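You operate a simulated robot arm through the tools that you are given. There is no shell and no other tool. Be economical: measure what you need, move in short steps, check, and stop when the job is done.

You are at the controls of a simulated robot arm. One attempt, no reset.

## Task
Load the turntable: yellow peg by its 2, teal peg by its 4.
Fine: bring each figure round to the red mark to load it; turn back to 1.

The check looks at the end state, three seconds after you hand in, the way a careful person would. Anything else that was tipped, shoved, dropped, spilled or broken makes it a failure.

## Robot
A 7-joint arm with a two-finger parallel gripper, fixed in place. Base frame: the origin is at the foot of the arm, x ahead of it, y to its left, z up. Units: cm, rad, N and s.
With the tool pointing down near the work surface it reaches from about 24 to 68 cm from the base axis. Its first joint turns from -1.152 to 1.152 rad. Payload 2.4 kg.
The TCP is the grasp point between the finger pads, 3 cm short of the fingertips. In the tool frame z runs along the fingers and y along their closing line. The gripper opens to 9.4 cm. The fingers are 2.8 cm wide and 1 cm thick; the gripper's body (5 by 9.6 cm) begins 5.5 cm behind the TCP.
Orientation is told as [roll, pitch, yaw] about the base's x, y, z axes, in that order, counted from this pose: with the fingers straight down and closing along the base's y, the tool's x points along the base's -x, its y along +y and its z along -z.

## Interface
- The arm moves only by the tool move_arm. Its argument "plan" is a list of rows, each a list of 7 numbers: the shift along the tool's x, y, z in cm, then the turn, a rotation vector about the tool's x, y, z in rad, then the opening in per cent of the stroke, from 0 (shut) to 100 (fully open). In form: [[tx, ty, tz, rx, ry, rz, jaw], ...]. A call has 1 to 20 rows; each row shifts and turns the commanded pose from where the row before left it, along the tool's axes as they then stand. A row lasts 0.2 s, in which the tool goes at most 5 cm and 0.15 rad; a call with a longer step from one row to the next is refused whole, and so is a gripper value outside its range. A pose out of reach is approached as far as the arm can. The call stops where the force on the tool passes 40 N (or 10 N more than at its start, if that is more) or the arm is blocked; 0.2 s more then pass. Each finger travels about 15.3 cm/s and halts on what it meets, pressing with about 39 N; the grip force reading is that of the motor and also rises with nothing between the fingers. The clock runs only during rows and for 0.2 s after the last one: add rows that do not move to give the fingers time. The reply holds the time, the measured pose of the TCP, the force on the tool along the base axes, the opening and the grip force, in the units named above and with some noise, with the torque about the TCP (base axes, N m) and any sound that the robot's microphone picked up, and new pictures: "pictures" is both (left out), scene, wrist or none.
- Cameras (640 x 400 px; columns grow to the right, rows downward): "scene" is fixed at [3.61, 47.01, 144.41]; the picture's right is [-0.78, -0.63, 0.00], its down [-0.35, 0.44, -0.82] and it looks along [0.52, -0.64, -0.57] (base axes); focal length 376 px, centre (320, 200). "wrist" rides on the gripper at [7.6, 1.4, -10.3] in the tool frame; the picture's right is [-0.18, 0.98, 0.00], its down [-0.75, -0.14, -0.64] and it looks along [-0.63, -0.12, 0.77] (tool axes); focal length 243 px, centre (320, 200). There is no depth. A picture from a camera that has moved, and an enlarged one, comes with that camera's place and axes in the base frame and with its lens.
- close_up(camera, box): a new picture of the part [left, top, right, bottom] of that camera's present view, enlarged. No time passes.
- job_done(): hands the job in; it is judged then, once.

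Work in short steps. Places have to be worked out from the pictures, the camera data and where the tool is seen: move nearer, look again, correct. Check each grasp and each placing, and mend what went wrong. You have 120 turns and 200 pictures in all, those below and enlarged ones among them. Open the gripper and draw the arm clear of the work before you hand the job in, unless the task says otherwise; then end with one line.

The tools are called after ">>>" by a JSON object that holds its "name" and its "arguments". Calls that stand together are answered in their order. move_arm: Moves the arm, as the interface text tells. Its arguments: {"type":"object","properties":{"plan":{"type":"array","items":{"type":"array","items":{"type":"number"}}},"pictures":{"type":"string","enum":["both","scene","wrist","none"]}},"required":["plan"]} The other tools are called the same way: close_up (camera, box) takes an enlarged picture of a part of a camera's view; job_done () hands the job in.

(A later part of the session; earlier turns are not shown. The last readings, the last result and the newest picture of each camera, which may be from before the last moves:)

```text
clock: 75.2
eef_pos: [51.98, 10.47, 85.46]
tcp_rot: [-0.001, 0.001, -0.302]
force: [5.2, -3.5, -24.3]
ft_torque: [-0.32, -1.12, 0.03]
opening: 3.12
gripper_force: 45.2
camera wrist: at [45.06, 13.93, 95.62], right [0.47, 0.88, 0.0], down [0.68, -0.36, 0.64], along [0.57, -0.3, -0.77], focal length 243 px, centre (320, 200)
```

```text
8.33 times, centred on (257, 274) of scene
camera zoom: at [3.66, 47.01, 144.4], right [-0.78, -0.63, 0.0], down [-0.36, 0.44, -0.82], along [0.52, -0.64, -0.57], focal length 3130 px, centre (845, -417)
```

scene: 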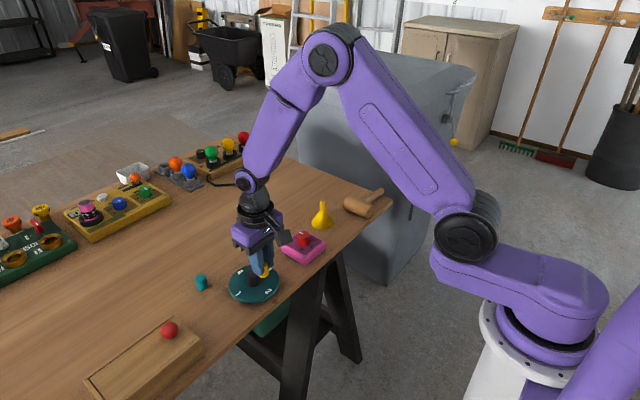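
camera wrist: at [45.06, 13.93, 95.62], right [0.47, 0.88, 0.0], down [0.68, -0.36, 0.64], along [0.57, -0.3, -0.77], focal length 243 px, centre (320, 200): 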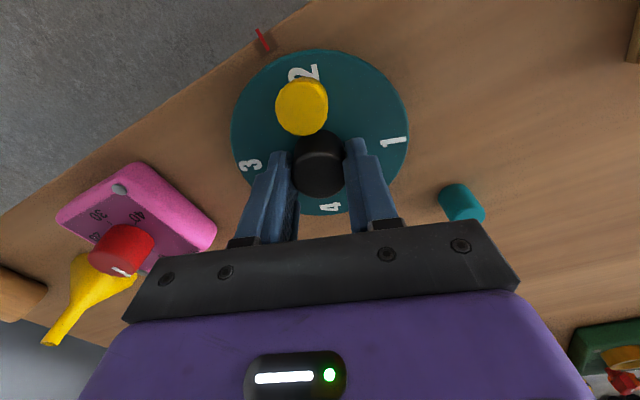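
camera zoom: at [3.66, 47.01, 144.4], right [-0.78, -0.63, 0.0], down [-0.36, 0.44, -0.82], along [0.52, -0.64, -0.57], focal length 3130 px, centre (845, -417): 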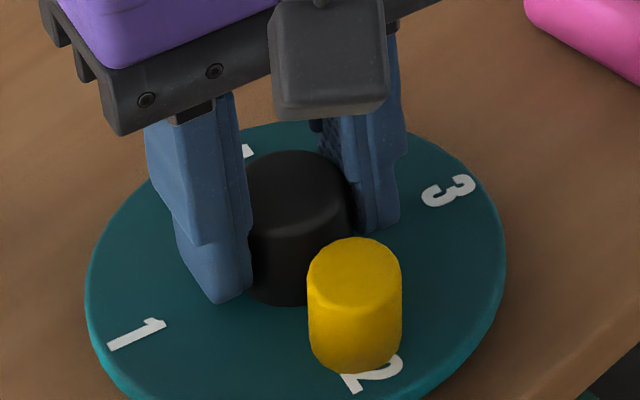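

Turning well. Ease the vertical force and continue the remaining 1.27 rad.

>>> {"name": "move_arm", "arguments": {"plan": [[0, 0, 0.1, 0, 0, 0.07, 25], [0, 0, 0, 0, 0, 0.1, 25], [0, 0, 0, 0, 0, 0.1, 25], [0, 0, 0, 0, 0, 0.1, 25], [0, 0, 0, 0, 0, 0.1, 25], [0, 0, 0, 0, 0, 0.1, 25], [0, 0, 0, 0, 0, 0.1, 25], [0, 0, 0, 0, 0, 0.1, 25], [0, 0, 0, 0, 0, 0.1, 25], [0, 0, 0, 0, 0, 0.1, 25], [0, 0, 0, 0, 0, 0.1, 25], [0, 0, 0, 0, 0, 0.1, 25], [0, 0, 0, 0, 0, 0.07, 25], [0, 0, 0, 0, 0, 0.03, 25], [0, 0, 0, 0, 0, 0, 25]], "pictures": "wrist"}}

>>> {"name": "close_up", "arguments": {"camera": "scene", "box": [225, 250, 289, 298]}}

```text
clock: 78.4
eef_pos: [51.86, 10.28, 85.32]
tcp_rot: [-0.002, 0.0, -1.569]
force: [-9.2, -21.1, 24.7]
ft_torque: [-0.83, 0.4, 0.05]
opening: 3.11
gripper_force: 45.3
camera wrist: at [53.2, 17.82, 95.61], right [0.98, -0.18, 0.0], down [-0.14, -0.75, 0.64], along [-0.12, -0.63, -0.77], focal length 243 px, centre (320, 200)
```

wrist: 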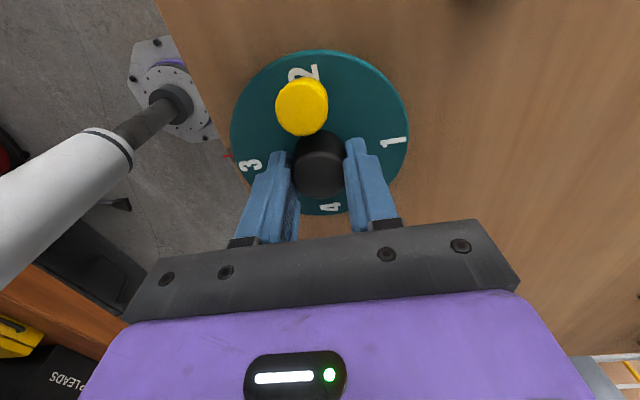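

```text
8.33 times, centred on (257, 274) of scene
camera zoom: at [3.54, 46.95, 144.43], right [-0.78, -0.63, 0.0], down [-0.35, 0.44, -0.82], along [0.52, -0.64, -0.57], focal length 3130 px, centre (845, -417)
```

zoom: 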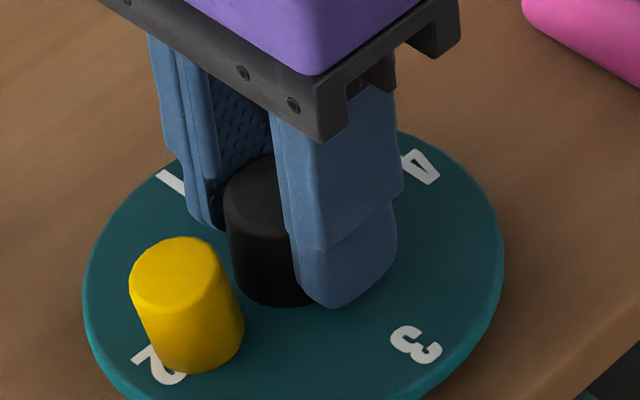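

3 at the mark, peg riding along. Release, rise, swing the tool 180° to +90°.

>>> {"name": "move_arm", "arguments": {"plan": [[0, 0, 0, 0, 0, 0, 40], [0, 0, 0, 0, 0, 0, 58], [0, 0, -1.5, 0, 0, 0, 58], [0, 0, -3, 0, 0, 0, 58], [0.15, 0, -2.5, 0, 0, 0, 58], [0, 0, 0, 0, 0, -0.15, 58], [0, 0, 0, 0, 0, -0.15, 58], [0, 0, 0, 0, 0, -0.15, 58], [0, 0, 0, 0, 0, -0.15, 58], [0, 0, 0, 0, 0, -0.15, 58], [0, 0, 0, 0, 0, -0.15, 58], [0, 0, 0, 0, 0, -0.15, 58], [0, 0, 0, 0, 0, -0.15, 58], [0, 0, 0, 0, 0, -0.15, 58], [0, 0, 0, 0, 0, -0.15, 58], [0, 0, 0, 0, 0, -0.07, 58]], "pictures": "none"}}

>>> {"name": "move_arm", "arguments": {"plan": [[0, 0, 0, 0, 0, -0.15, 58], [0, 0, 0, 0, 0, -0.15, 58], [0, 0, 0, 0, 0, -0.15, 58], [0, 0, 0, 0, 0, -0.15, 58], [0, 0, 0, 0, 0, -0.15, 58], [0, 0, 0, 0, 0, -0.15, 58], [0, 0, 0, 0, 0, -0.15, 58], [0, 0, 0, 0, 0, -0.15, 58], [0, 0, 0, 0, 0, -0.15, 58], [0, 0, 0, 0, 0, -0.15, 58], [0, 0, 0, 0, 0, -0.07, 58], [0, 0, 3, 0, 0, 0, 58], [0, 0, 0, 0, 0, 0, 58]], "pictures": "wrist"}}

>>> {"name": "close_up", "arguments": {"camera": "scene", "box": [215, 240, 295, 310]}}

```text
clock: 81.8
eef_pos: [51.85, 10.66, 92.36]
tcp_rot: [-0.001, 0.0, 0.004]
force: [0.4, 0.5, -0.3]
ft_torque: [0.01, 0.01, -0.04]
opening: 5.46
gripper_force: 0.1
```

```text
clock: 84.6
eef_pos: [51.93, 10.55, 89.33]
tcp_rot: [-0.001, -0.001, 1.572]
force: [0.5, 0.4, 0.1]
ft_torque: [0.04, 0.0, 0.03]
opening: 5.44
gripper_force: 0.2
camera wrist: at [50.43, 2.81, 99.69], right [-0.98, 0.18, 0.0], down [0.14, 0.75, 0.64], along [0.12, 0.63, -0.77], focal length 243 px, centre (320, 200)
```

wrist: 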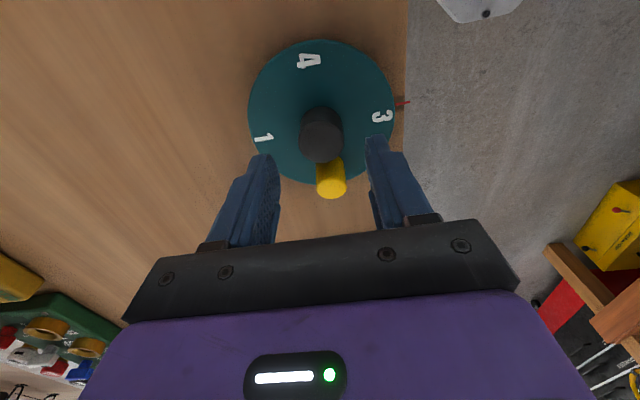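

```text
5.71 times, centred on (255, 275) of scene
camera zoom: at [3.61, 47.01, 144.41], right [-0.78, -0.63, 0.0], down [-0.35, 0.44, -0.82], along [0.52, -0.64, -0.57], focal length 2146 px, centre (691, -229)
```

zoom: 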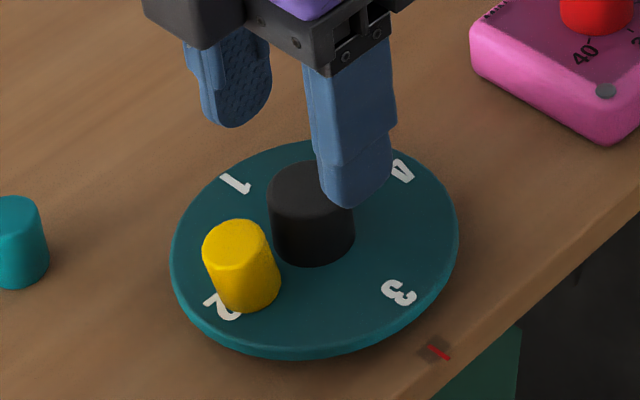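

Good. Descend, grip, and start the turn of 4 to the mark, watching that the disc follows.

>>> {"name": "move_arm", "arguments": {"plan": [[0, 0, 1.5, 0, 0, 0, 58], [0, 0, 1.5, 0, 0, 0, 58], [0, 0, 1.0, 0, 0, 0, 58], [0, 0, 0, 0, 0, 0, 45], [0, 0, 0, 0, 0, 0, 33], [0, 0, 0, 0, 0, 0, 25], [0, 0, 0, 0, 0, 0, 25], [0, 0, 0, 0, 0, 0.05, 25], [0, 0, 0, 0, 0, 0.1, 25], [0, 0, 0, 0, 0, 0.1, 25], [0, 0, 0, 0, 0, 0.05, 25]], "pictures": "wrist"}}

```text
clock: 87.0
eef_pos: [51.89, 10.67, 85.46]
tcp_rot: [-0.002, 0.0, 1.269]
force: [-7.3, 1.7, 0.8]
ft_torque: [-0.61, 0.54, 0.01]
opening: 3.13
gripper_force: 44.5
camera wrist: at [48.19, 3.68, 95.63], right [-0.88, 0.47, 0.0], down [0.36, 0.68, 0.64], along [0.3, 0.57, -0.77], focal length 243 px, centre (320, 200)
```

wrist: 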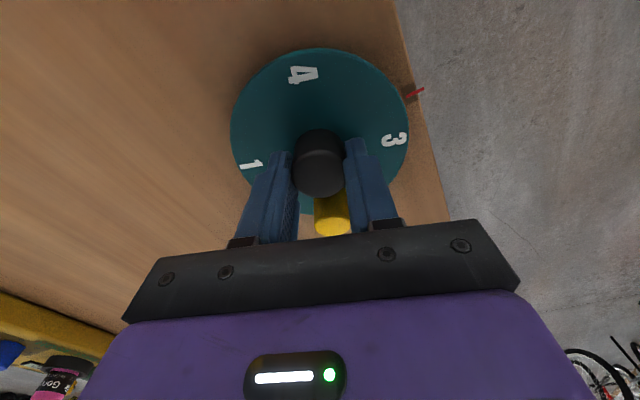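

The disc follows (3 moved off the mark). Finish the remaining 1.27 rad.

>>> {"name": "move_arm", "arguments": {"plan": [[0, 0, 0, 0, 0, 0.07, 25], [0, 0, 0, 0, 0, 0.1, 25], [0, 0, 0, 0, 0, 0.1, 25], [0, 0, 0, 0, 0, 0.1, 25], [0, 0, 0, 0, 0, 0.1, 25], [0, 0, 0, 0, 0, 0.1, 25], [0, 0, 0, 0, 0, 0.1, 25], [0, 0, 0, 0, 0, 0.1, 25], [0, 0, 0, 0, 0, 0.1, 25], [0, 0, 0, 0, 0, 0.1, 25], [0, 0, 0, 0, 0, 0.1, 25], [0, 0, 0, 0, 0, 0.1, 25], [0, 0, 0, 0, 0, 0.07, 25], [0, 0, 0, 0, 0, 0.03, 25], [0, 0, 0, 0, 0, 0, 25]], "pictures": "wrist"}}

>>> {"name": "close_up", "arguments": {"camera": "scene", "box": [215, 240, 295, 310]}}

```text
clock: 90.2
eef_pos: [51.98, 10.62, 85.31]
tcp_rot: [-0.002, -0.002, -0.004]
force: [8.4, -17.9, 2.4]
ft_torque: [-0.5, -0.29, 0.02]
opening: 3.12
gripper_force: 45.3
camera wrist: at [44.31, 11.79, 95.61], right [0.19, 0.98, 0.0], down [0.75, -0.14, 0.64], along [0.63, -0.12, -0.77], focal length 243 px, centre (320, 200)
```

wrist: 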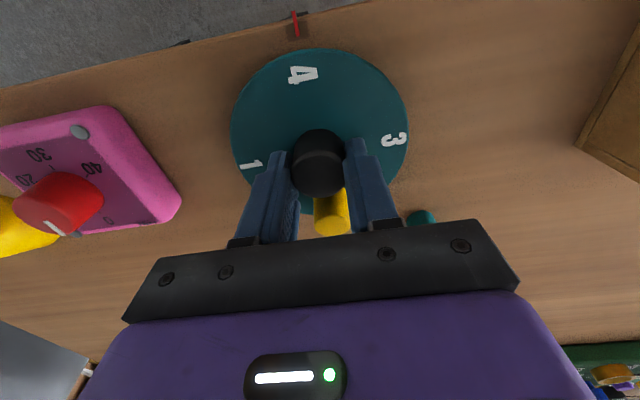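

```text
5.71 times, centred on (255, 275) of scene
camera zoom: at [3.63, 46.97, 144.42], right [-0.78, -0.63, 0.0], down [-0.35, 0.44, -0.82], along [0.52, -0.64, -0.57], focal length 2146 px, centre (691, -229)
```

zoom: 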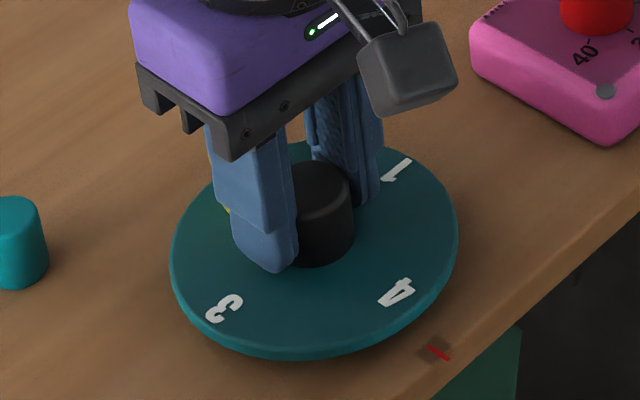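

4 is at the mark. Release, rise, and move over the teal peg (≈(60.8,17.8)).

>>> {"name": "move_arm", "arguments": {"plan": [[0, 0, 0, 0, 0, 0, 40], [0, 0, 0, 0, 0, 0, 55], [0, 0, -1.5, 0, 0, 0, 55], [0, 0, -3, 0, 0, 0, 55], [0, 0, -2.5, 0, 0, 0, 55], [-2.95, 2.4, 0, 0, 0, 0, 60], [-2.95, 2.4, 0, 0, 0, 0, 60], [-2.95, 2.4, 2, 0, 0, 0, 60], [0, 0, 0, 0, 0, 0, 60]], "pictures": "wrist"}}

>>> {"name": "close_up", "arguments": {"camera": "wrist", "box": [200, 0, 440, 240]}}

>>> {"name": "close_up", "arguments": {"camera": "scene", "box": [180, 225, 300, 310]}}

```text
clock: 92.2
eef_pos: [60.59, 17.8, 90.22]
tcp_rot: [0.0, 0.0, -0.001]
force: [-0.3, 0.0, -0.1]
ft_torque: [0.02, 0.0, 0.0]
opening: 5.64
gripper_force: 0.0
camera wrist: at [52.89, 19.15, 100.54], right [0.18, 0.98, 0.0], down [0.75, -0.14, 0.64], along [0.63, -0.12, -0.77], focal length 243 px, centre (320, 200)
```

wrist: 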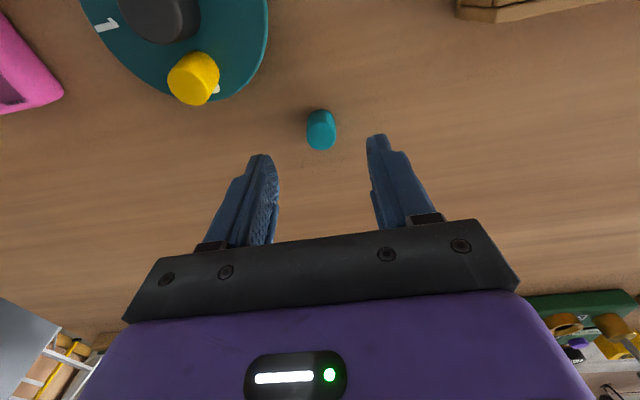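

```text
1.67 times, centred on (320, 120) of wrist
camera zoom: at [52.89, 19.15, 100.54], right [0.18, 0.98, 0.0], down [0.75, -0.14, 0.64], along [0.63, -0.12, -0.77], focal length 404 px, centre (320, 333)
```

zoom: 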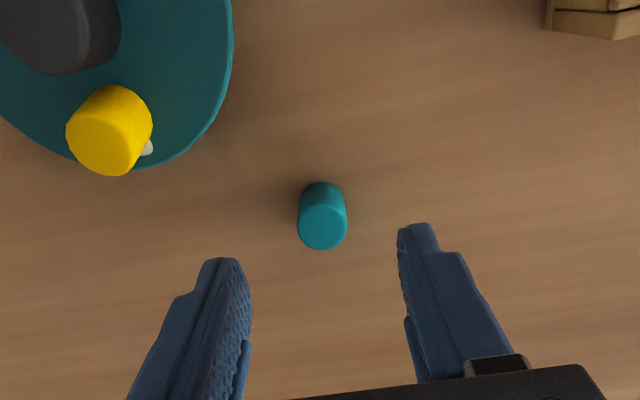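

```text
4.71 times, centred on (240, 268) of scene
camera zoom: at [3.61, 47.01, 144.41], right [-0.78, -0.63, 0.0], down [-0.35, 0.44, -0.82], along [0.52, -0.64, -0.57], focal length 1768 px, centre (696, -118)
```

zoom: 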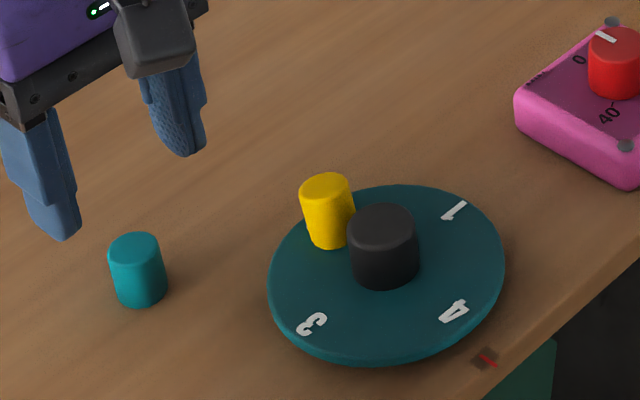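

Teal at ≈(60.95,17.8). Correct, descend to z≈84.6, close gently to 22%, and look.

>>> {"name": "move_arm", "arguments": {"plan": [[-0.37, 0, 1.5, 0, 0, 0, 60], [0, 0, 1.5, 0, 0, 0, 60], [0, 0, 1.5, 0, 0, 0, 60], [0, 0, 1.1, 0, 0, 0, 60], [0, 0, 0, 0, 0, 0, 45], [0, 0, 0, 0, 0, 0, 35], [0, 0, 0, 0, 0, 0, 28], [0, 0, 0, 0, 0, 0, 22], [0, 0, 0, 0, 0, 0, 22]], "pictures": "none"}}

>>> {"name": "close_up", "arguments": {"camera": "wrist", "box": [200, 40, 440, 280]}}

>>> {"name": "close_up", "arguments": {"camera": "scene", "box": [180, 245, 260, 305]}}

```text
clock: 94.2
eef_pos: [61.0, 17.81, 84.76]
tcp_rot: [0.001, -0.001, 0.0]
force: [-0.3, 0.0, -0.3]
ft_torque: [0.0, 0.02, 0.01]
opening: 2.18
gripper_force: 38.7
```

```text
1.67 times, centred on (320, 160) of wrist
camera zoom: at [53.4, 19.07, 94.99], right [0.18, 0.98, 0.0], down [0.75, -0.14, 0.64], along [0.63, -0.12, -0.77], focal length 404 px, centre (320, 267)
```

zoom: 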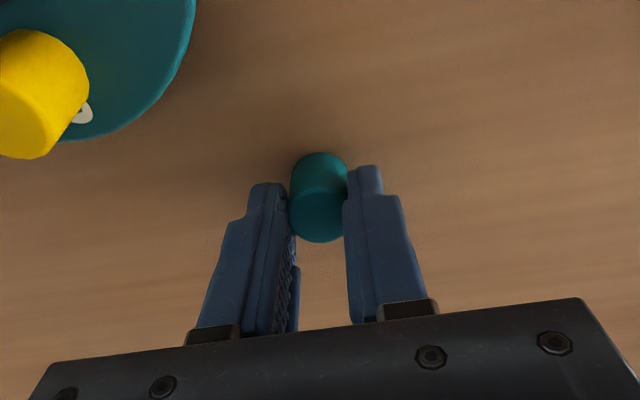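

```text
6.67 times, centred on (220, 275) of scene
camera zoom: at [3.61, 47.01, 144.41], right [-0.78, -0.63, 0.0], down [-0.35, 0.44, -0.82], along [0.52, -0.64, -0.57], focal length 2504 px, centre (987, -300)
```

zoom: 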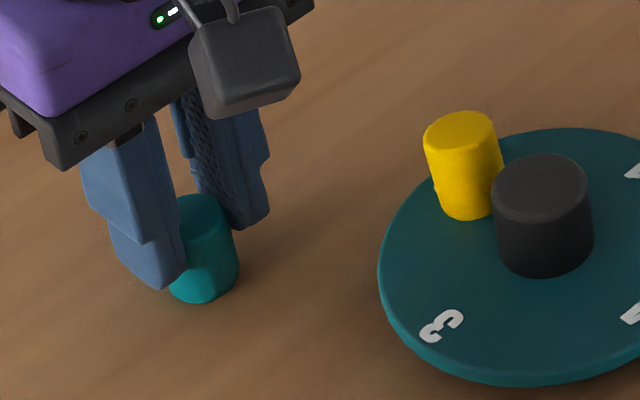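

Held. Lift 6 cm and carry to above the 4 at the mark.

>>> {"name": "move_arm", "arguments": {"plan": [[0, 0, -2, 0, 0, 0, 22], [0, 0, -4, 0, 0, 0, 22], [3.1, -1.85, 0, 0, 0, 0, 22], [3.1, -1.85, 0, 0, 0, 0, 22], [3.1, -1.85, 0, 0, 0, 0, 22], [3.15, -1.85, 0, 0, 0, 0, 22], [0, 0, 2, 0, 0, 0, 22], [0, 0, 1.2, 0, 0, 0, 22], [0, 0, 0, 0, 0, 0, 22]], "pictures": "none"}}

>>> {"name": "close_up", "arguments": {"camera": "wrist", "box": [200, 40, 440, 280]}}

>>> {"name": "close_up", "arguments": {"camera": "scene", "box": [215, 240, 295, 310]}}

```text
clock: 96.2
eef_pos: [48.57, 10.31, 87.55]
tcp_rot: [0.001, 0.0, 0.0]
force: [0.4, 0.7, -0.1]
ft_torque: [-0.03, 0.01, -0.03]
opening: 2.18
gripper_force: 39.0
```

```text
1.67 times, centred on (320, 160) of wrist
camera zoom: at [40.95, 11.64, 97.83], right [0.18, 0.98, 0.0], down [0.75, -0.14, 0.64], along [0.63, -0.12, -0.77], focal length 404 px, centre (320, 267)
```

zoom: 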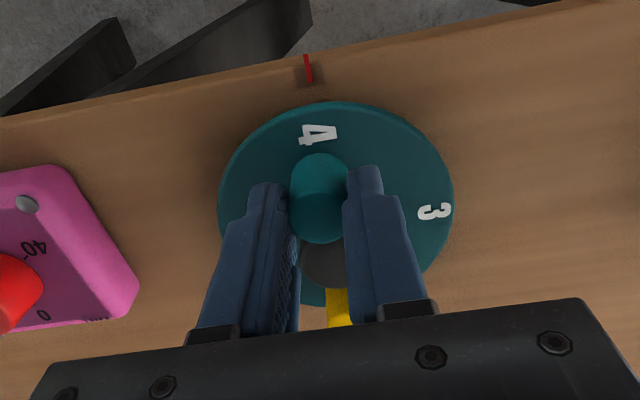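

```text
5.71 times, centred on (255, 275) of scene
camera zoom: at [3.61, 47.01, 144.41], right [-0.78, -0.63, 0.0], down [-0.35, 0.44, -0.82], along [0.52, -0.64, -0.57], focal length 2146 px, centre (691, -229)
```

zoom: 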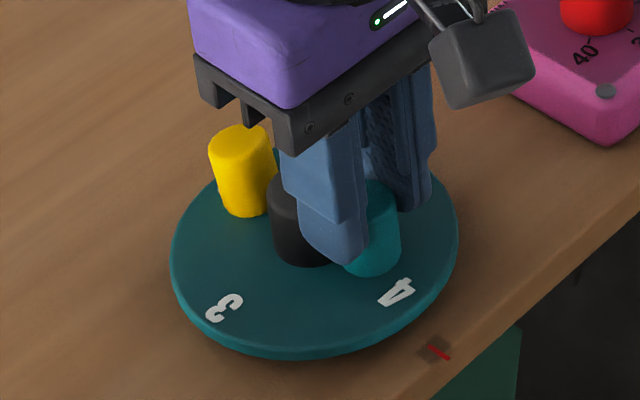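

Aligned with the 4. Lower in small steps toward contact at z≈85.7.

>>> {"name": "move_arm", "arguments": {"plan": [[0, 0.05, 0.8, 0, 0, 0, 22], [0, 0, 0.6, 0, 0, 0, 22], [0, 0, 0.3, 0, 0, 0, 22], [0, 0, 0.1, 0, 0, 0, 22], [0, 0, 0, 0, 0, 0, 22]], "pictures": "none"}}

```text
clock: 97.4
eef_pos: [48.78, 10.62, 85.88]
tcp_rot: [0.0, -0.003, -0.001]
force: [-0.4, -0.3, 34.5]
ft_torque: [-0.06, 0.08, 0.01]
opening: 2.17
gripper_force: 38.6
```

In contact (34 N). Back off slightly, then release slowly.

>>> {"name": "move_arm", "arguments": {"plan": [[0, 0, -0.12, 0, 0, 0, 22], [0, 0, 0, 0, 0, 0, 22]], "pictures": "none"}}

>>> {"name": "close_up", "arguments": {"camera": "wrist", "box": [240, 80, 400, 240]}}

```text
clock: 98.0
eef_pos: [48.75, 10.64, 85.93]
tcp_rot: [-0.001, -0.001, 0.0]
force: [7.3, 0.5, 19.6]
ft_torque: [0.02, -0.21, 0.0]
opening: 2.18
gripper_force: 39.4
```

```text
2.50 times, centred on (320, 160) of wrist
camera zoom: at [41.06, 11.75, 96.12], right [0.18, 0.98, 0.0], down [0.75, -0.14, 0.64], along [0.63, -0.12, -0.77], focal length 606 px, centre (320, 300)
```

zoom: 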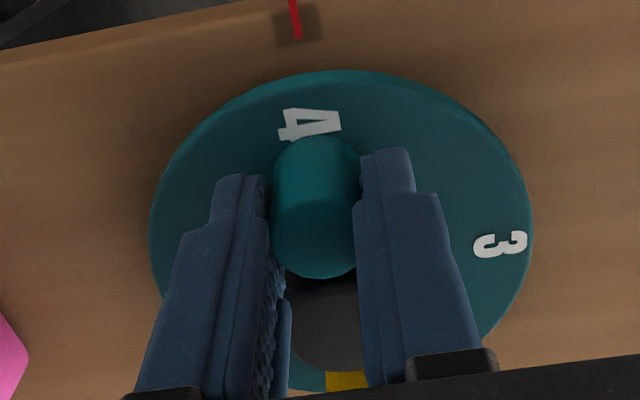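

Upright and on the 4's line. Back off a hair more and release slowly, then rise.

>>> {"name": "move_arm", "arguments": {"plan": [[0, 0, -0.1, 0, 0, 0, 22], [0, 0, 0, 0, 0, 0, 23], [0, 0, 0, 0, 0, 0, 24], [0, 0, 0, 0, 0, 0, 25], [0, 0, 0, 0, 0, 0, 26], [0, 0, 0, 0, 0, 0, 27], [0, 0, 0, 0, 0, 0, 28], [0, 0, 0, 0, 0, 0, 30], [0, 0, 0, 0, 0, 0, 35], [0, 0, 0, 0, 0, 0, 45], [0, 0, 0, 0, 0, 0, 55], [0, 0, -3, 0, 0, 0, 55], [0, 0, -3, 0, 0, 0, 55], [0, 0, 0, 0, 0, 0, 55]], "pictures": "none"}}

>>> {"name": "close_up", "arguments": {"camera": "scene", "box": [225, 250, 289, 298]}}

>>> {"name": "close_up", "arguments": {"camera": "wrist", "box": [220, 20, 420, 200]}}

```text
clock: 101.0
eef_pos: [48.77, 10.43, 92.04]
tcp_rot: [-0.001, 0.002, -0.002]
force: [-0.4, -0.6, -0.6]
ft_torque: [-0.04, -0.03, -0.01]
opening: 5.18
gripper_force: 0.0
```

```text
8.33 times, centred on (257, 274) of scene
camera zoom: at [3.61, 47.01, 144.41], right [-0.78, -0.63, 0.0], down [-0.35, 0.44, -0.82], along [0.52, -0.64, -0.57], focal length 3130 px, centre (845, -417)
```

zoom: 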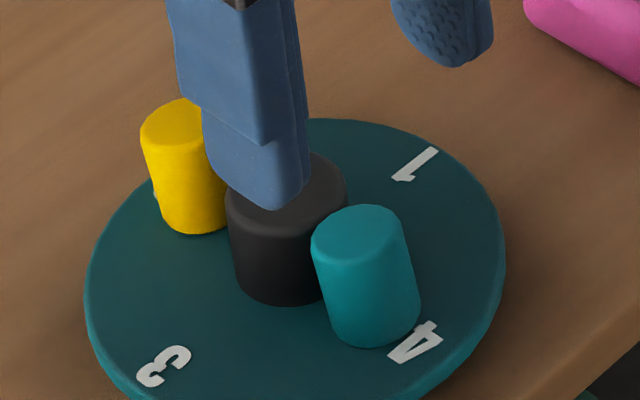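

```text
2.22 times, centred on (320, 110) of wrist
camera zoom: at [41.03, 11.65, 102.3], right [0.18, 0.98, 0.0], down [0.75, -0.14, 0.64], along [0.63, -0.12, -0.77], focal length 539 px, centre (320, 400)
```

zoom: 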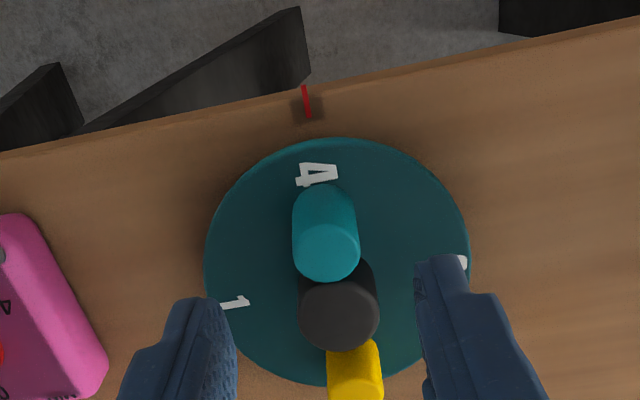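

The teal peg leans toward the knob (~12°). I'll regrip it, lift it a little, and move outward for a look.

>>> {"name": "move_arm", "arguments": {"plan": [[0, 0.12, 2.5, 0, 0, 0, 55], [0, 0, 2.2, 0, 0, 0, 55], [0, 0, 1.3, 0, 0, 0, 55], [0, 0, 0, 0, 0, 0, 40], [0, 0, 0, 0, 0, 0, 30], [0, 0, 0, 0, 0, 0, 25], [0, 0, 0, 0, 0, 0, 22], [0, 0, 0, 0, 0, 0, 22], [0, 0, -0.6, 0, 0, 0, 22], [0.3, 0, -0.6, 0, 0, 0, 22], [0.3, 0, 0, 0, 0, 0, 22], [0, 0, 0, 0, 0, 0, 22]], "pictures": "none"}}

>>> {"name": "close_up", "arguments": {"camera": "scene", "box": [225, 250, 289, 298]}}

>>> {"name": "close_up", "arguments": {"camera": "wrist", "box": [240, 80, 400, 240]}}

```text
clock: 103.6
eef_pos: [48.24, 10.53, 87.05]
tcp_rot: [-0.002, -0.001, -0.001]
force: [-0.4, 0.0, -0.3]
ft_torque: [0.0, 0.01, 0.02]
opening: 2.18
gripper_force: 38.5
```

```text
8.33 times, centred on (257, 274) of scene
camera zoom: at [3.61, 47.01, 144.41], right [-0.78, -0.63, 0.0], down [-0.35, 0.44, -0.82], along [0.52, -0.64, -0.57], focal length 3130 px, centre (845, -417)
```

zoom: 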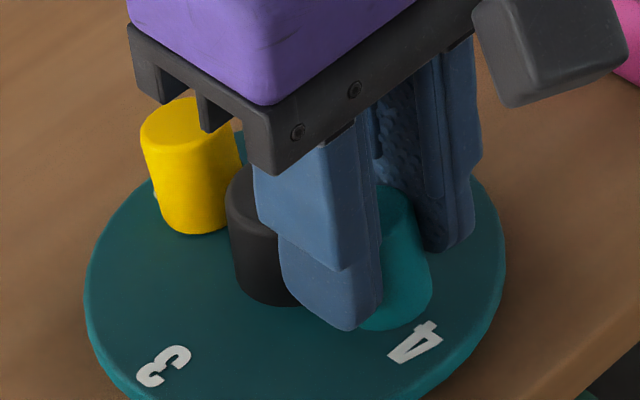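

```text
2.50 times, centred on (320, 160) of wrist
camera zoom: at [40.45, 11.88, 97.39], right [0.18, 0.98, 0.0], down [0.75, -0.14, 0.64], along [0.63, -0.12, -0.77], focal length 606 px, centre (320, 300)
```

zoom: 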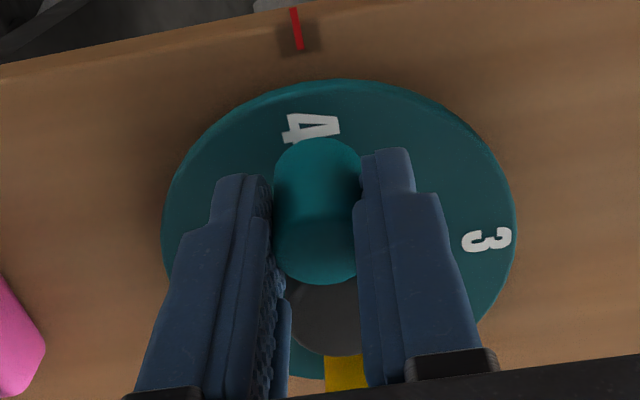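

Peg tilt in the hand is about 0.2 rad about y. I'll pitch the tool to bring the peg plumb, keeping its base in place.

>>> {"name": "move_arm", "arguments": {"plan": [[0.4, 0, 0, 0, -0.1, 0, 22], [0.4, 0, 0, 0, -0.1, 0, 22], [0, 0, 0, 0, 0, 0, 22]], "pictures": "none"}}

>>> {"name": "close_up", "arguments": {"camera": "scene", "box": [225, 250, 289, 298]}}

>>> {"name": "close_up", "arguments": {"camera": "wrist", "box": [240, 80, 400, 240]}}

```text
clock: 104.4
eef_pos: [47.26, 10.59, 87.11]
tcp_rot: [0.001, -0.2, -0.001]
force: [0.1, 1.0, 0.5]
ft_torque: [0.0, -0.02, 0.0]
opening: 2.21
gripper_force: 38.7
```

```text
8.33 times, centred on (257, 274) of scene
camera zoom: at [3.61, 47.01, 144.41], right [-0.78, -0.63, 0.0], down [-0.35, 0.44, -0.82], along [0.52, -0.64, -0.57], focal length 3130 px, centre (845, -417)
```

zoom: 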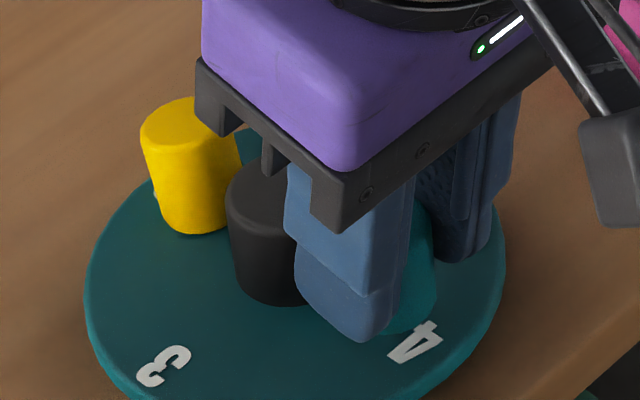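

```text
2.50 times, centred on (320, 160) of wrist
camera zoom: at [37.65, 11.87, 95.65], right [0.18, 0.98, 0.04], down [0.61, -0.14, 0.78], along [0.77, -0.12, -0.63], focal length 606 px, centre (320, 300)
```

zoom: 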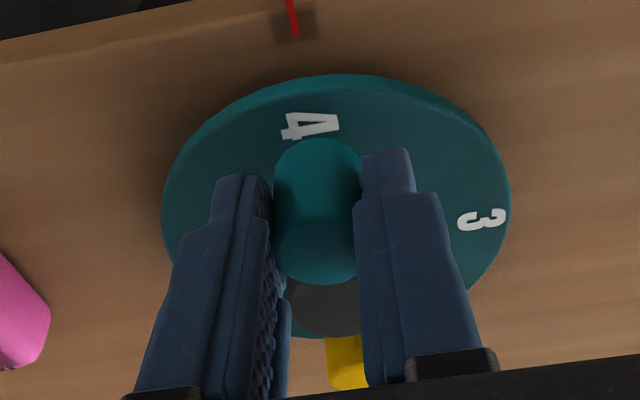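

Peg now looks plumb. Lower along base z in small steps, watching force.

>>> {"name": "move_arm", "arguments": {"plan": [[0.1, 0, 0.49, 0, 0, 0, 22], [0.06, 0, 0.29, 0, 0, 0, 22], [0.03, 0, 0.15, 0, 0, 0, 22], [0, 0, 0, 0, 0, 0, 22]], "pictures": "none"}}

>>> {"name": "close_up", "arguments": {"camera": "scene", "box": [240, 262, 288, 298]}}

```text
clock: 105.4
eef_pos: [47.3, 10.66, 86.18]
tcp_rot: [0.001, -0.2, 0.0]
force: [0.1, -0.4, -0.2]
ft_torque: [0.05, 0.0, 0.02]
opening: 2.25
gripper_force: 25.8
```

```text
11.11 times, centred on (264, 280) of scene
camera zoom: at [3.61, 47.01, 144.41], right [-0.78, -0.63, 0.0], down [-0.35, 0.44, -0.82], along [0.52, -0.64, -0.57], focal length 4174 px, centre (942, -689)
```

zoom: 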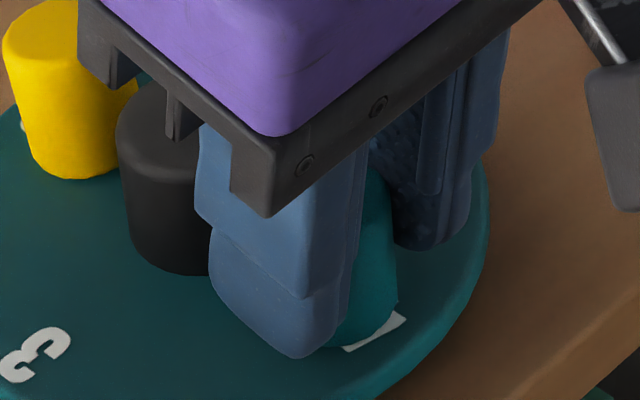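

No contact yet, and the peg overlaps the 4 somewhat; shift 0.35 cm inward and lower further.

>>> {"name": "move_arm", "arguments": {"plan": [[-0.34, -0.1, 0.07, 0, 0, 0, 22], [0.02, 0, 0.1, 0, 0, 0, 22], [0.02, 0, 0.1, 0, 0, 0, 22], [0, 0, 0, 0, 0, 0, 22]], "pictures": "none"}}

>>> {"name": "close_up", "arguments": {"camera": "wrist", "box": [240, 80, 400, 240]}}

>>> {"name": "close_up", "arguments": {"camera": "scene", "box": [240, 262, 288, 298]}}

```text
clock: 106.4
eef_pos: [47.61, 10.52, 85.93]
tcp_rot: [-0.001, -0.199, 0.001]
force: [0.2, 0.4, -0.6]
ft_torque: [-0.01, 0.01, 0.04]
opening: 2.22
gripper_force: 11.6
```

```text
2.50 times, centred on (320, 160) of wrist
camera zoom: at [38.12, 11.8, 94.56], right [0.18, 0.98, 0.04], down [0.61, -0.14, 0.78], along [0.77, -0.12, -0.63], focal length 606 px, centre (320, 300)
```

zoom: 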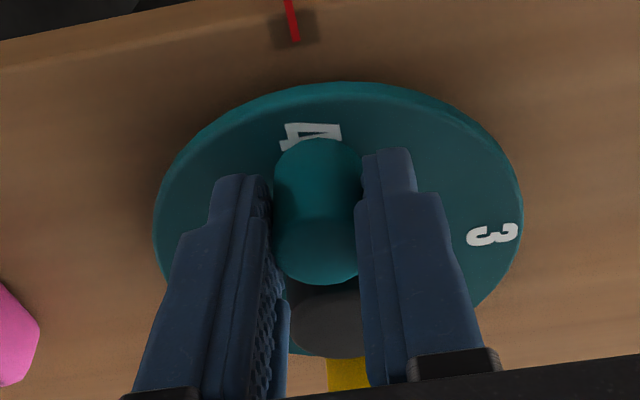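

```text
11.11 times, centred on (264, 280) of scene
camera zoom: at [3.61, 47.01, 144.41], right [-0.78, -0.63, 0.0], down [-0.35, 0.44, -0.82], along [0.52, -0.64, -0.57], focal length 4174 px, centre (942, -689)
```

zoom: 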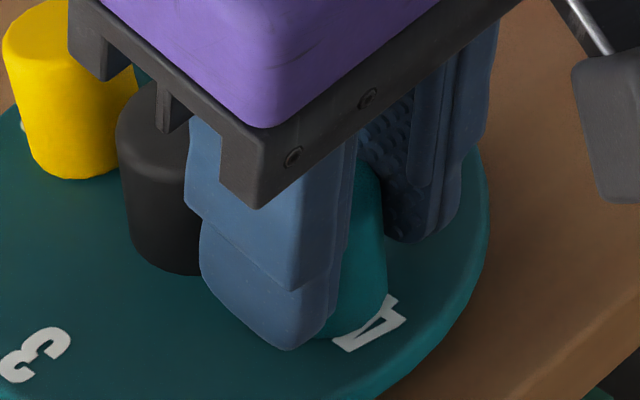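

>>> {"name": "move_arm", "arguments": {"plan": [[0.02, 0, 0.1, 0, 0, 0, 22], [0, 0, 0, 0, 0, 0, 22]], "pictures": "none"}}

```text
clock: 107.0
eef_pos: [47.63, 10.54, 85.87]
tcp_rot: [0.0, -0.201, -0.002]
force: [0.4, -0.5, -0.2]
ft_torque: [0.0, -0.03, -0.02]
opening: 2.19
gripper_force: 38.8
```

Still free; one more small step down.

>>> {"name": "move_arm", "arguments": {"plan": [[0.02, 0, 0.1, 0, 0, 0, 22], [0, 0, 0, 0, 0, 0, 22]], "pictures": "none"}}

```text
clock: 107.6
eef_pos: [47.62, 10.51, 85.74]
tcp_rot: [-0.001, -0.2, 0.001]
force: [0.5, 0.9, 1.3]
ft_torque: [0.05, -0.04, 0.02]
opening: 2.18
gripper_force: 39.6
```

>>> {"name": "move_arm", "arguments": {"plan": [[0.02, 0, 0.08, 0, 0, 0, 22], [0, 0, 0, 0, 0, 0, 22]], "pictures": "none"}}

>>> {"name": "close_up", "arguments": {"camera": "scene", "box": [248, 270, 280, 294]}}

```text
clock: 108.2
eef_pos: [47.52, 10.57, 85.64]
tcp_rot: [0.001, -0.197, 0.0]
force: [-0.1, -1.2, 1.9]
ft_torque: [0.01, -0.05, 0.0]
opening: 2.18
gripper_force: 38.5
```

```text
16.00 times, centred on (264, 282) of scene
camera zoom: at [3.61, 47.01, 144.41], right [-0.78, -0.63, 0.0], down [-0.35, 0.44, -0.82], along [0.52, -0.64, -0.57], focal length 6010 px, centre (1216, -1112)
```

zoom: 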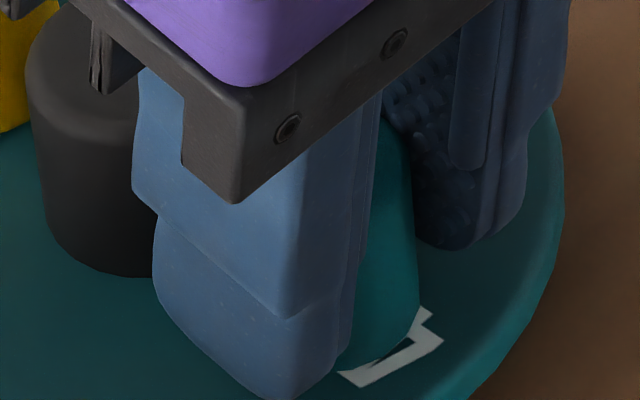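

Light contact (≈2 N) and the peg edge is parallel to the knob's. Release slowly, then back straight up along the tool axis.

>>> {"name": "move_arm", "arguments": {"plan": [[0.01, 0, 0.05, 0, 0, 0, 22], [0, 0, 0, 0, 0, 0, 23], [0, 0, 0, 0, 0, 0, 24], [0, 0, 0, 0, 0, 0, 25], [0, 0, 0, 0, 0, 0, 26], [0, 0, 0, 0, 0, 0, 27], [0, 0, 0, 0, 0, 0, 28], [0, 0, 0, 0, 0, 0, 30], [0, 0, 0, 0, 0, 0, 35], [0, 0, 0, 0, 0, 0, 45], [0, 0, 0, 0, 0, 0, 55], [0, 0, -3, 0, 0, 0, 55], [0, 0, -3.5, 0, 0, 0, 55], [0, 0, 0, 0, 0.1, 0, 55], [0, 0, 0, 0, 0.1, 0, 55], [0, 0, 0, 0, 0, 0, 55]], "pictures": "none"}}

>>> {"name": "close_up", "arguments": {"camera": "scene", "box": [225, 250, 289, 298]}}

>>> {"name": "close_up", "arguments": {"camera": "wrist", "box": [220, 20, 420, 200]}}

```text
clock: 111.6
eef_pos: [46.29, 10.6, 92.0]
tcp_rot: [-0.001, 0.003, 0.001]
force: [-0.3, -0.3, -0.1]
ft_torque: [0.01, 0.03, 0.05]
opening: 5.15
gripper_force: 0.2
```

```text
8.33 times, centred on (257, 274) of scene
camera zoom: at [3.61, 47.01, 144.41], right [-0.78, -0.63, 0.0], down [-0.35, 0.44, -0.82], along [0.52, -0.64, -0.57], focal length 3130 px, centre (845, -417)
```

zoom: 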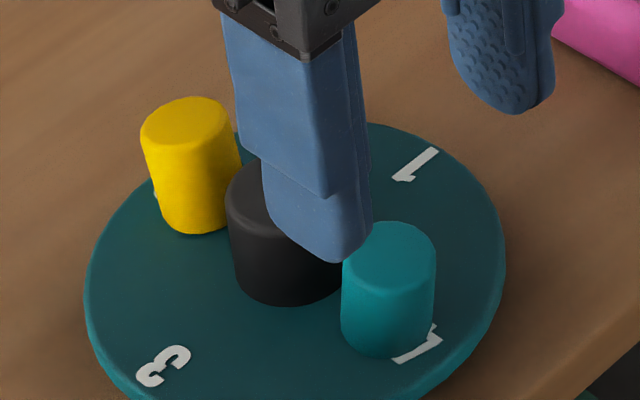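

```text
2.22 times, centred on (320, 110) of wrist
camera zoom: at [38.69, 11.88, 102.26], right [0.18, 0.98, 0.0], down [0.76, -0.14, 0.64], along [0.63, -0.12, -0.77], focal length 539 px, centre (320, 400)
```

zoom: 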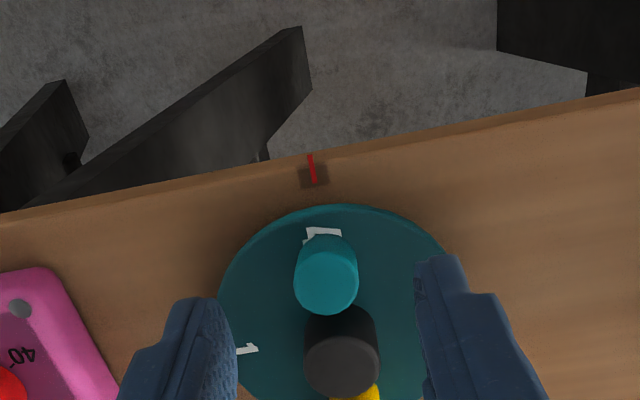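

Both pegs stand upright at their figures. Now back to the knob, grip (fingers along y), and start turning counter-clockwise toward 1.

>>> {"name": "move_arm", "arguments": {"plan": [[-2.78, -0.05, 0, 0, 0, 0, 60], [-2.78, -0.05, 0, 0, 0, 0, 60], [0, 0, 2.5, 0, 0, 0, 60], [0, 0, 2, 0, 0, 0, 60], [0, 0, 1.5, 0, 0, 0, 60], [0, 0, 0.6, 0, 0, 0, 60], [0, 0, 0, 0, 0, 0, 60]], "pictures": "wrist"}}

```text
clock: 113.2
eef_pos: [51.86, 10.42, 85.42]
tcp_rot: [-0.002, 0.002, -0.001]
force: [-0.3, -0.5, -0.6]
ft_torque: [-0.02, -0.06, 0.01]
opening: 5.61
gripper_force: 0.0
camera wrist: at [44.2, 11.72, 95.74], right [0.18, 0.98, 0.0], down [0.75, -0.14, 0.64], along [0.63, -0.12, -0.77], focal length 243 px, centre (320, 200)
```

wrist: 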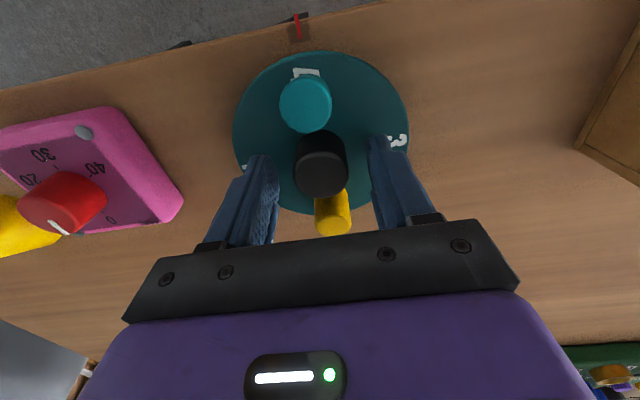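

Clear on both sides. Close on the knob and begin the turn, testing that the disc follows.

>>> {"name": "move_arm", "arguments": {"plan": [[0, 0.05, 0, 0, 0, 0, 45], [0, 0, 0, 0, 0, 0, 33], [0, 0, 0, 0, 0, 0, 25], [0, 0, 0, 0, 0, 0, 25], [0, 0, 0, 0, 0, -0.05, 25], [0, 0, 0, 0, 0, -0.1, 25], [0, 0, 0, 0, 0, -0.1, 25], [0, 0, 0, 0, 0, -0.05, 25], [0, 0, 0, 0, 0, 0, 25]], "pictures": "wrist"}}

```text
clock: 115.2
eef_pos: [51.9, 10.54, 85.55]
tcp_rot: [0.001, -0.001, 0.3]
force: [-3.2, -0.1, 9.7]
ft_torque: [0.08, -0.03, 0.01]
opening: 3.13
gripper_force: 44.7
camera wrist: at [44.13, 9.47, 95.72], right [-0.12, 0.99, 0.0], down [0.76, 0.09, 0.64], along [0.64, 0.07, -0.77], focal length 243 px, centre (320, 200)
```

wrist: 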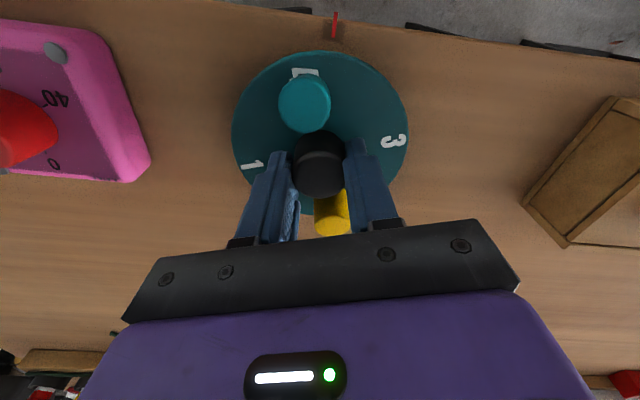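

The disc follows. Finish the quarter turn to 3.

>>> {"name": "move_arm", "arguments": {"plan": [[0, 0, 0, 0, 0, -0.07, 25], [0, 0, 0, 0, 0, -0.1, 25], [0, 0, 0, 0, 0, -0.1, 25], [0, 0, 0, 0, 0, -0.1, 25], [0, 0, 0, 0, 0, -0.1, 25], [0, 0, 0, 0, 0, -0.1, 25], [0, 0, 0, 0, 0, -0.1, 25], [0, 0, 0, 0, 0, -0.1, 25], [0, 0, 0, 0, 0, -0.1, 25], [0, 0, 0, 0, 0, -0.1, 25], [0, 0, 0, 0, 0, -0.1, 25], [0, 0, 0, 0, 0, -0.1, 25], [0, 0, 0, 0, 0, -0.07, 25], [0, 0, 0, 0, 0, -0.03, 25], [0, 0, 0, 0, 0, 0, 25]], "pictures": "wrist"}}

>>> {"name": "close_up", "arguments": {"camera": "scene", "box": [215, 240, 295, 310]}}

```text
clock: 118.4
eef_pos: [51.76, 10.41, 85.29]
tcp_rot: [0.003, -0.001, 1.573]
force: [-16.0, 8.4, 33.6]
ft_torque: [0.27, 0.5, 0.02]
opening: 3.12
gripper_force: 45.0
camera wrist: at [50.35, 2.8, 95.7], right [-0.98, 0.18, 0.0], down [0.14, 0.75, 0.64], along [0.12, 0.63, -0.77], focal length 243 px, centre (320, 200)
```

wrist: 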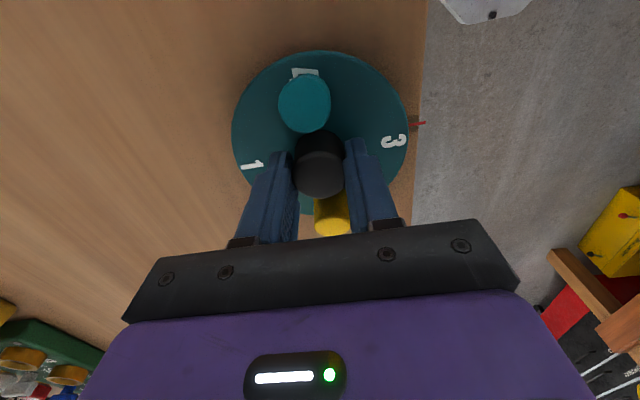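

```text
5.71 times, centred on (255, 275) of scene
camera zoom: at [3.51, 47.02, 144.4], right [-0.78, -0.63, 0.0], down [-0.35, 0.44, -0.82], along [0.52, -0.64, -0.57], focal length 2146 px, centre (691, -229)
```

zoom: 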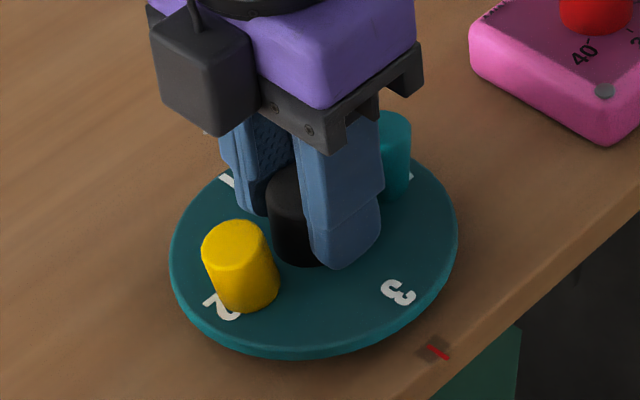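

3 at the mark, both pegs fine. Release, rise, swing the tool to −90°.

>>> {"name": "move_arm", "arguments": {"plan": [[0, 0, -0.1, 0, 0, 0, 40], [0, 0, 0, 0, 0, 0, 58], [0, 0, -1.5, 0, 0, 0, 58], [0, 0, -3, 0, 0, 0, 58], [0, 0, -2.5, 0, 0, 0, 58], [0, 0, 0, 0, 0, 0.15, 58], [0, 0, 0, 0, 0, 0.15, 58], [0, 0, 0, 0, 0, 0.15, 58], [0, 0, 0, 0, 0, 0.15, 58], [0, 0, 0, 0, 0, 0.15, 58], [0, 0, 0, 0, 0, 0.15, 58], [0, 0, 0, 0, 0, 0.15, 58], [0, 0, 0, 0, 0, 0.15, 58], [0, 0, 0, 0, 0, 0.15, 58], [0, 0, 0, 0, 0, 0.15, 58], [0, 0, 0, 0, 0, 0.07, 58]], "pictures": "none"}}

>>> {"name": "move_arm", "arguments": {"plan": [[0, 0, 0, 0, 0, 0.15, 58], [0, 0, 0, 0, 0, 0.15, 58], [0, 0, 0, 0, 0, 0.15, 58], [0, 0, 0, 0, 0, 0.15, 58], [0, 0, 0, 0, 0, 0.15, 58], [0, 0, 0, 0, 0, 0.15, 58], [0, 0, 0, 0, 0, 0.15, 58], [0, 0, 0, 0, 0, 0.15, 58], [0, 0, 0, 0, 0, 0.15, 58], [0, 0, 0, 0, 0, 0.15, 58], [0, 0, 0, 0, 0, 0.073, 58], [0, 0, 3, 0, 0, 0, 58], [0, 0, 0, 0, 0, 0, 58]], "pictures": "wrist"}}

```text
clock: 121.8
eef_pos: [52.05, 10.51, 92.45]
tcp_rot: [0.002, 0.0, -0.002]
force: [0.3, 0.2, 0.2]
ft_torque: [-0.01, 0.0, -0.01]
opening: 5.43
gripper_force: 0.0
```

```text
clock: 124.6
eef_pos: [51.81, 10.62, 89.51]
tcp_rot: [0.002, 0.001, -1.572]
force: [-0.2, 0.7, 0.7]
ft_torque: [0.01, 0.0, -0.01]
opening: 5.42
gripper_force: 0.1
camera wrist: at [53.22, 17.98, 99.74], right [0.98, -0.19, 0.0], down [-0.14, -0.75, 0.64], along [-0.12, -0.63, -0.77], focal length 243 px, centre (320, 200)
```

wrist: 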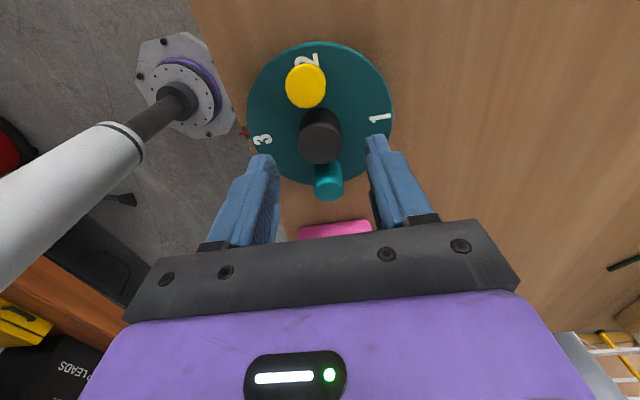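

Clear. Descend, grip, and test-turn counter-clockwise.

>>> {"name": "move_arm", "arguments": {"plan": [[0, 0, 1.5, 0, 0, 0, 58], [0, 0, 1.5, 0, 0, 0, 58], [0, 0, 1.0, 0, 0, 0, 58], [0, 0, 0, 0, 0, 0, 45], [0, 0, 0, 0, 0, 0, 33], [0, 0, 0, 0, 0, 0, 25], [0, 0, 0, 0, 0, 0, 25], [0, 0, 0, 0, 0, -0.05, 25], [0, 0, 0, 0, 0, -0.1, 25], [0, 0, 0, 0, 0, -0.1, 25], [0, 0, 0, 0, 0, -0.05, 25], [0, 0, 0, 0, 0, 0, 25]], "pictures": "wrist"}}

```text
clock: 127.2
eef_pos: [51.68, 10.5, 85.41]
tcp_rot: [-0.003, -0.001, -1.271]
force: [-7.9, 4.4, -16.6]
ft_torque: [0.05, 0.18, -0.01]
opening: 3.12
gripper_force: 45.4
camera wrist: at [50.88, 18.14, 95.68], right [0.99, 0.12, 0.0], down [0.09, -0.76, 0.64], along [0.07, -0.64, -0.77], focal length 243 px, centre (320, 200)
```

wrist: 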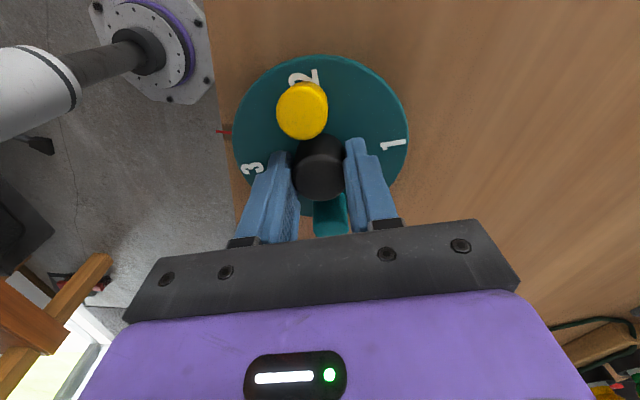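

Following. Turn on to 2 (yaw 0), same grip.

>>> {"name": "move_arm", "arguments": {"plan": [[0, 0, 0.05, 0, 0, -0.07, 25], [0, 0, 0, 0, 0, -0.1, 25], [0, 0, 0, 0, 0, -0.1, 25], [0, 0, 0, 0, 0, -0.1, 25], [0, 0, 0, 0, 0, -0.1, 25], [0, 0, 0, 0, 0, -0.1, 25], [0, 0, 0, 0, 0, -0.1, 25], [0, 0, 0, 0, 0, -0.1, 25], [0, 0, 0, 0, 0, -0.1, 25], [0, 0, 0, 0, 0, -0.1, 25], [0, 0, 0, 0, 0, -0.1, 25], [0, 0, 0, 0, 0, -0.1, 25], [0, 0, 0, 0, 0, -0.1, 25], [0, 0, 0, 0, 0, 0, 25]], "pictures": "wrist"}}

```text
clock: 130.2
eef_pos: [51.77, 10.53, 85.49]
tcp_rot: [0.0, 0.005, -0.001]
force: [-19.2, 8.2, 3.7]
ft_torque: [0.3, 0.32, -0.02]
opening: 3.11
gripper_force: 45.1
camera wrist: at [44.12, 11.78, 95.72], right [0.18, 0.98, 0.0], down [0.76, -0.14, 0.64], along [0.63, -0.12, -0.77], focal length 243 px, centre (320, 200)
```

wrist: 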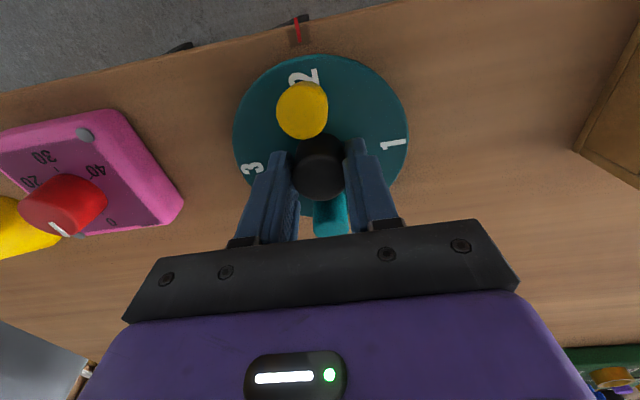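

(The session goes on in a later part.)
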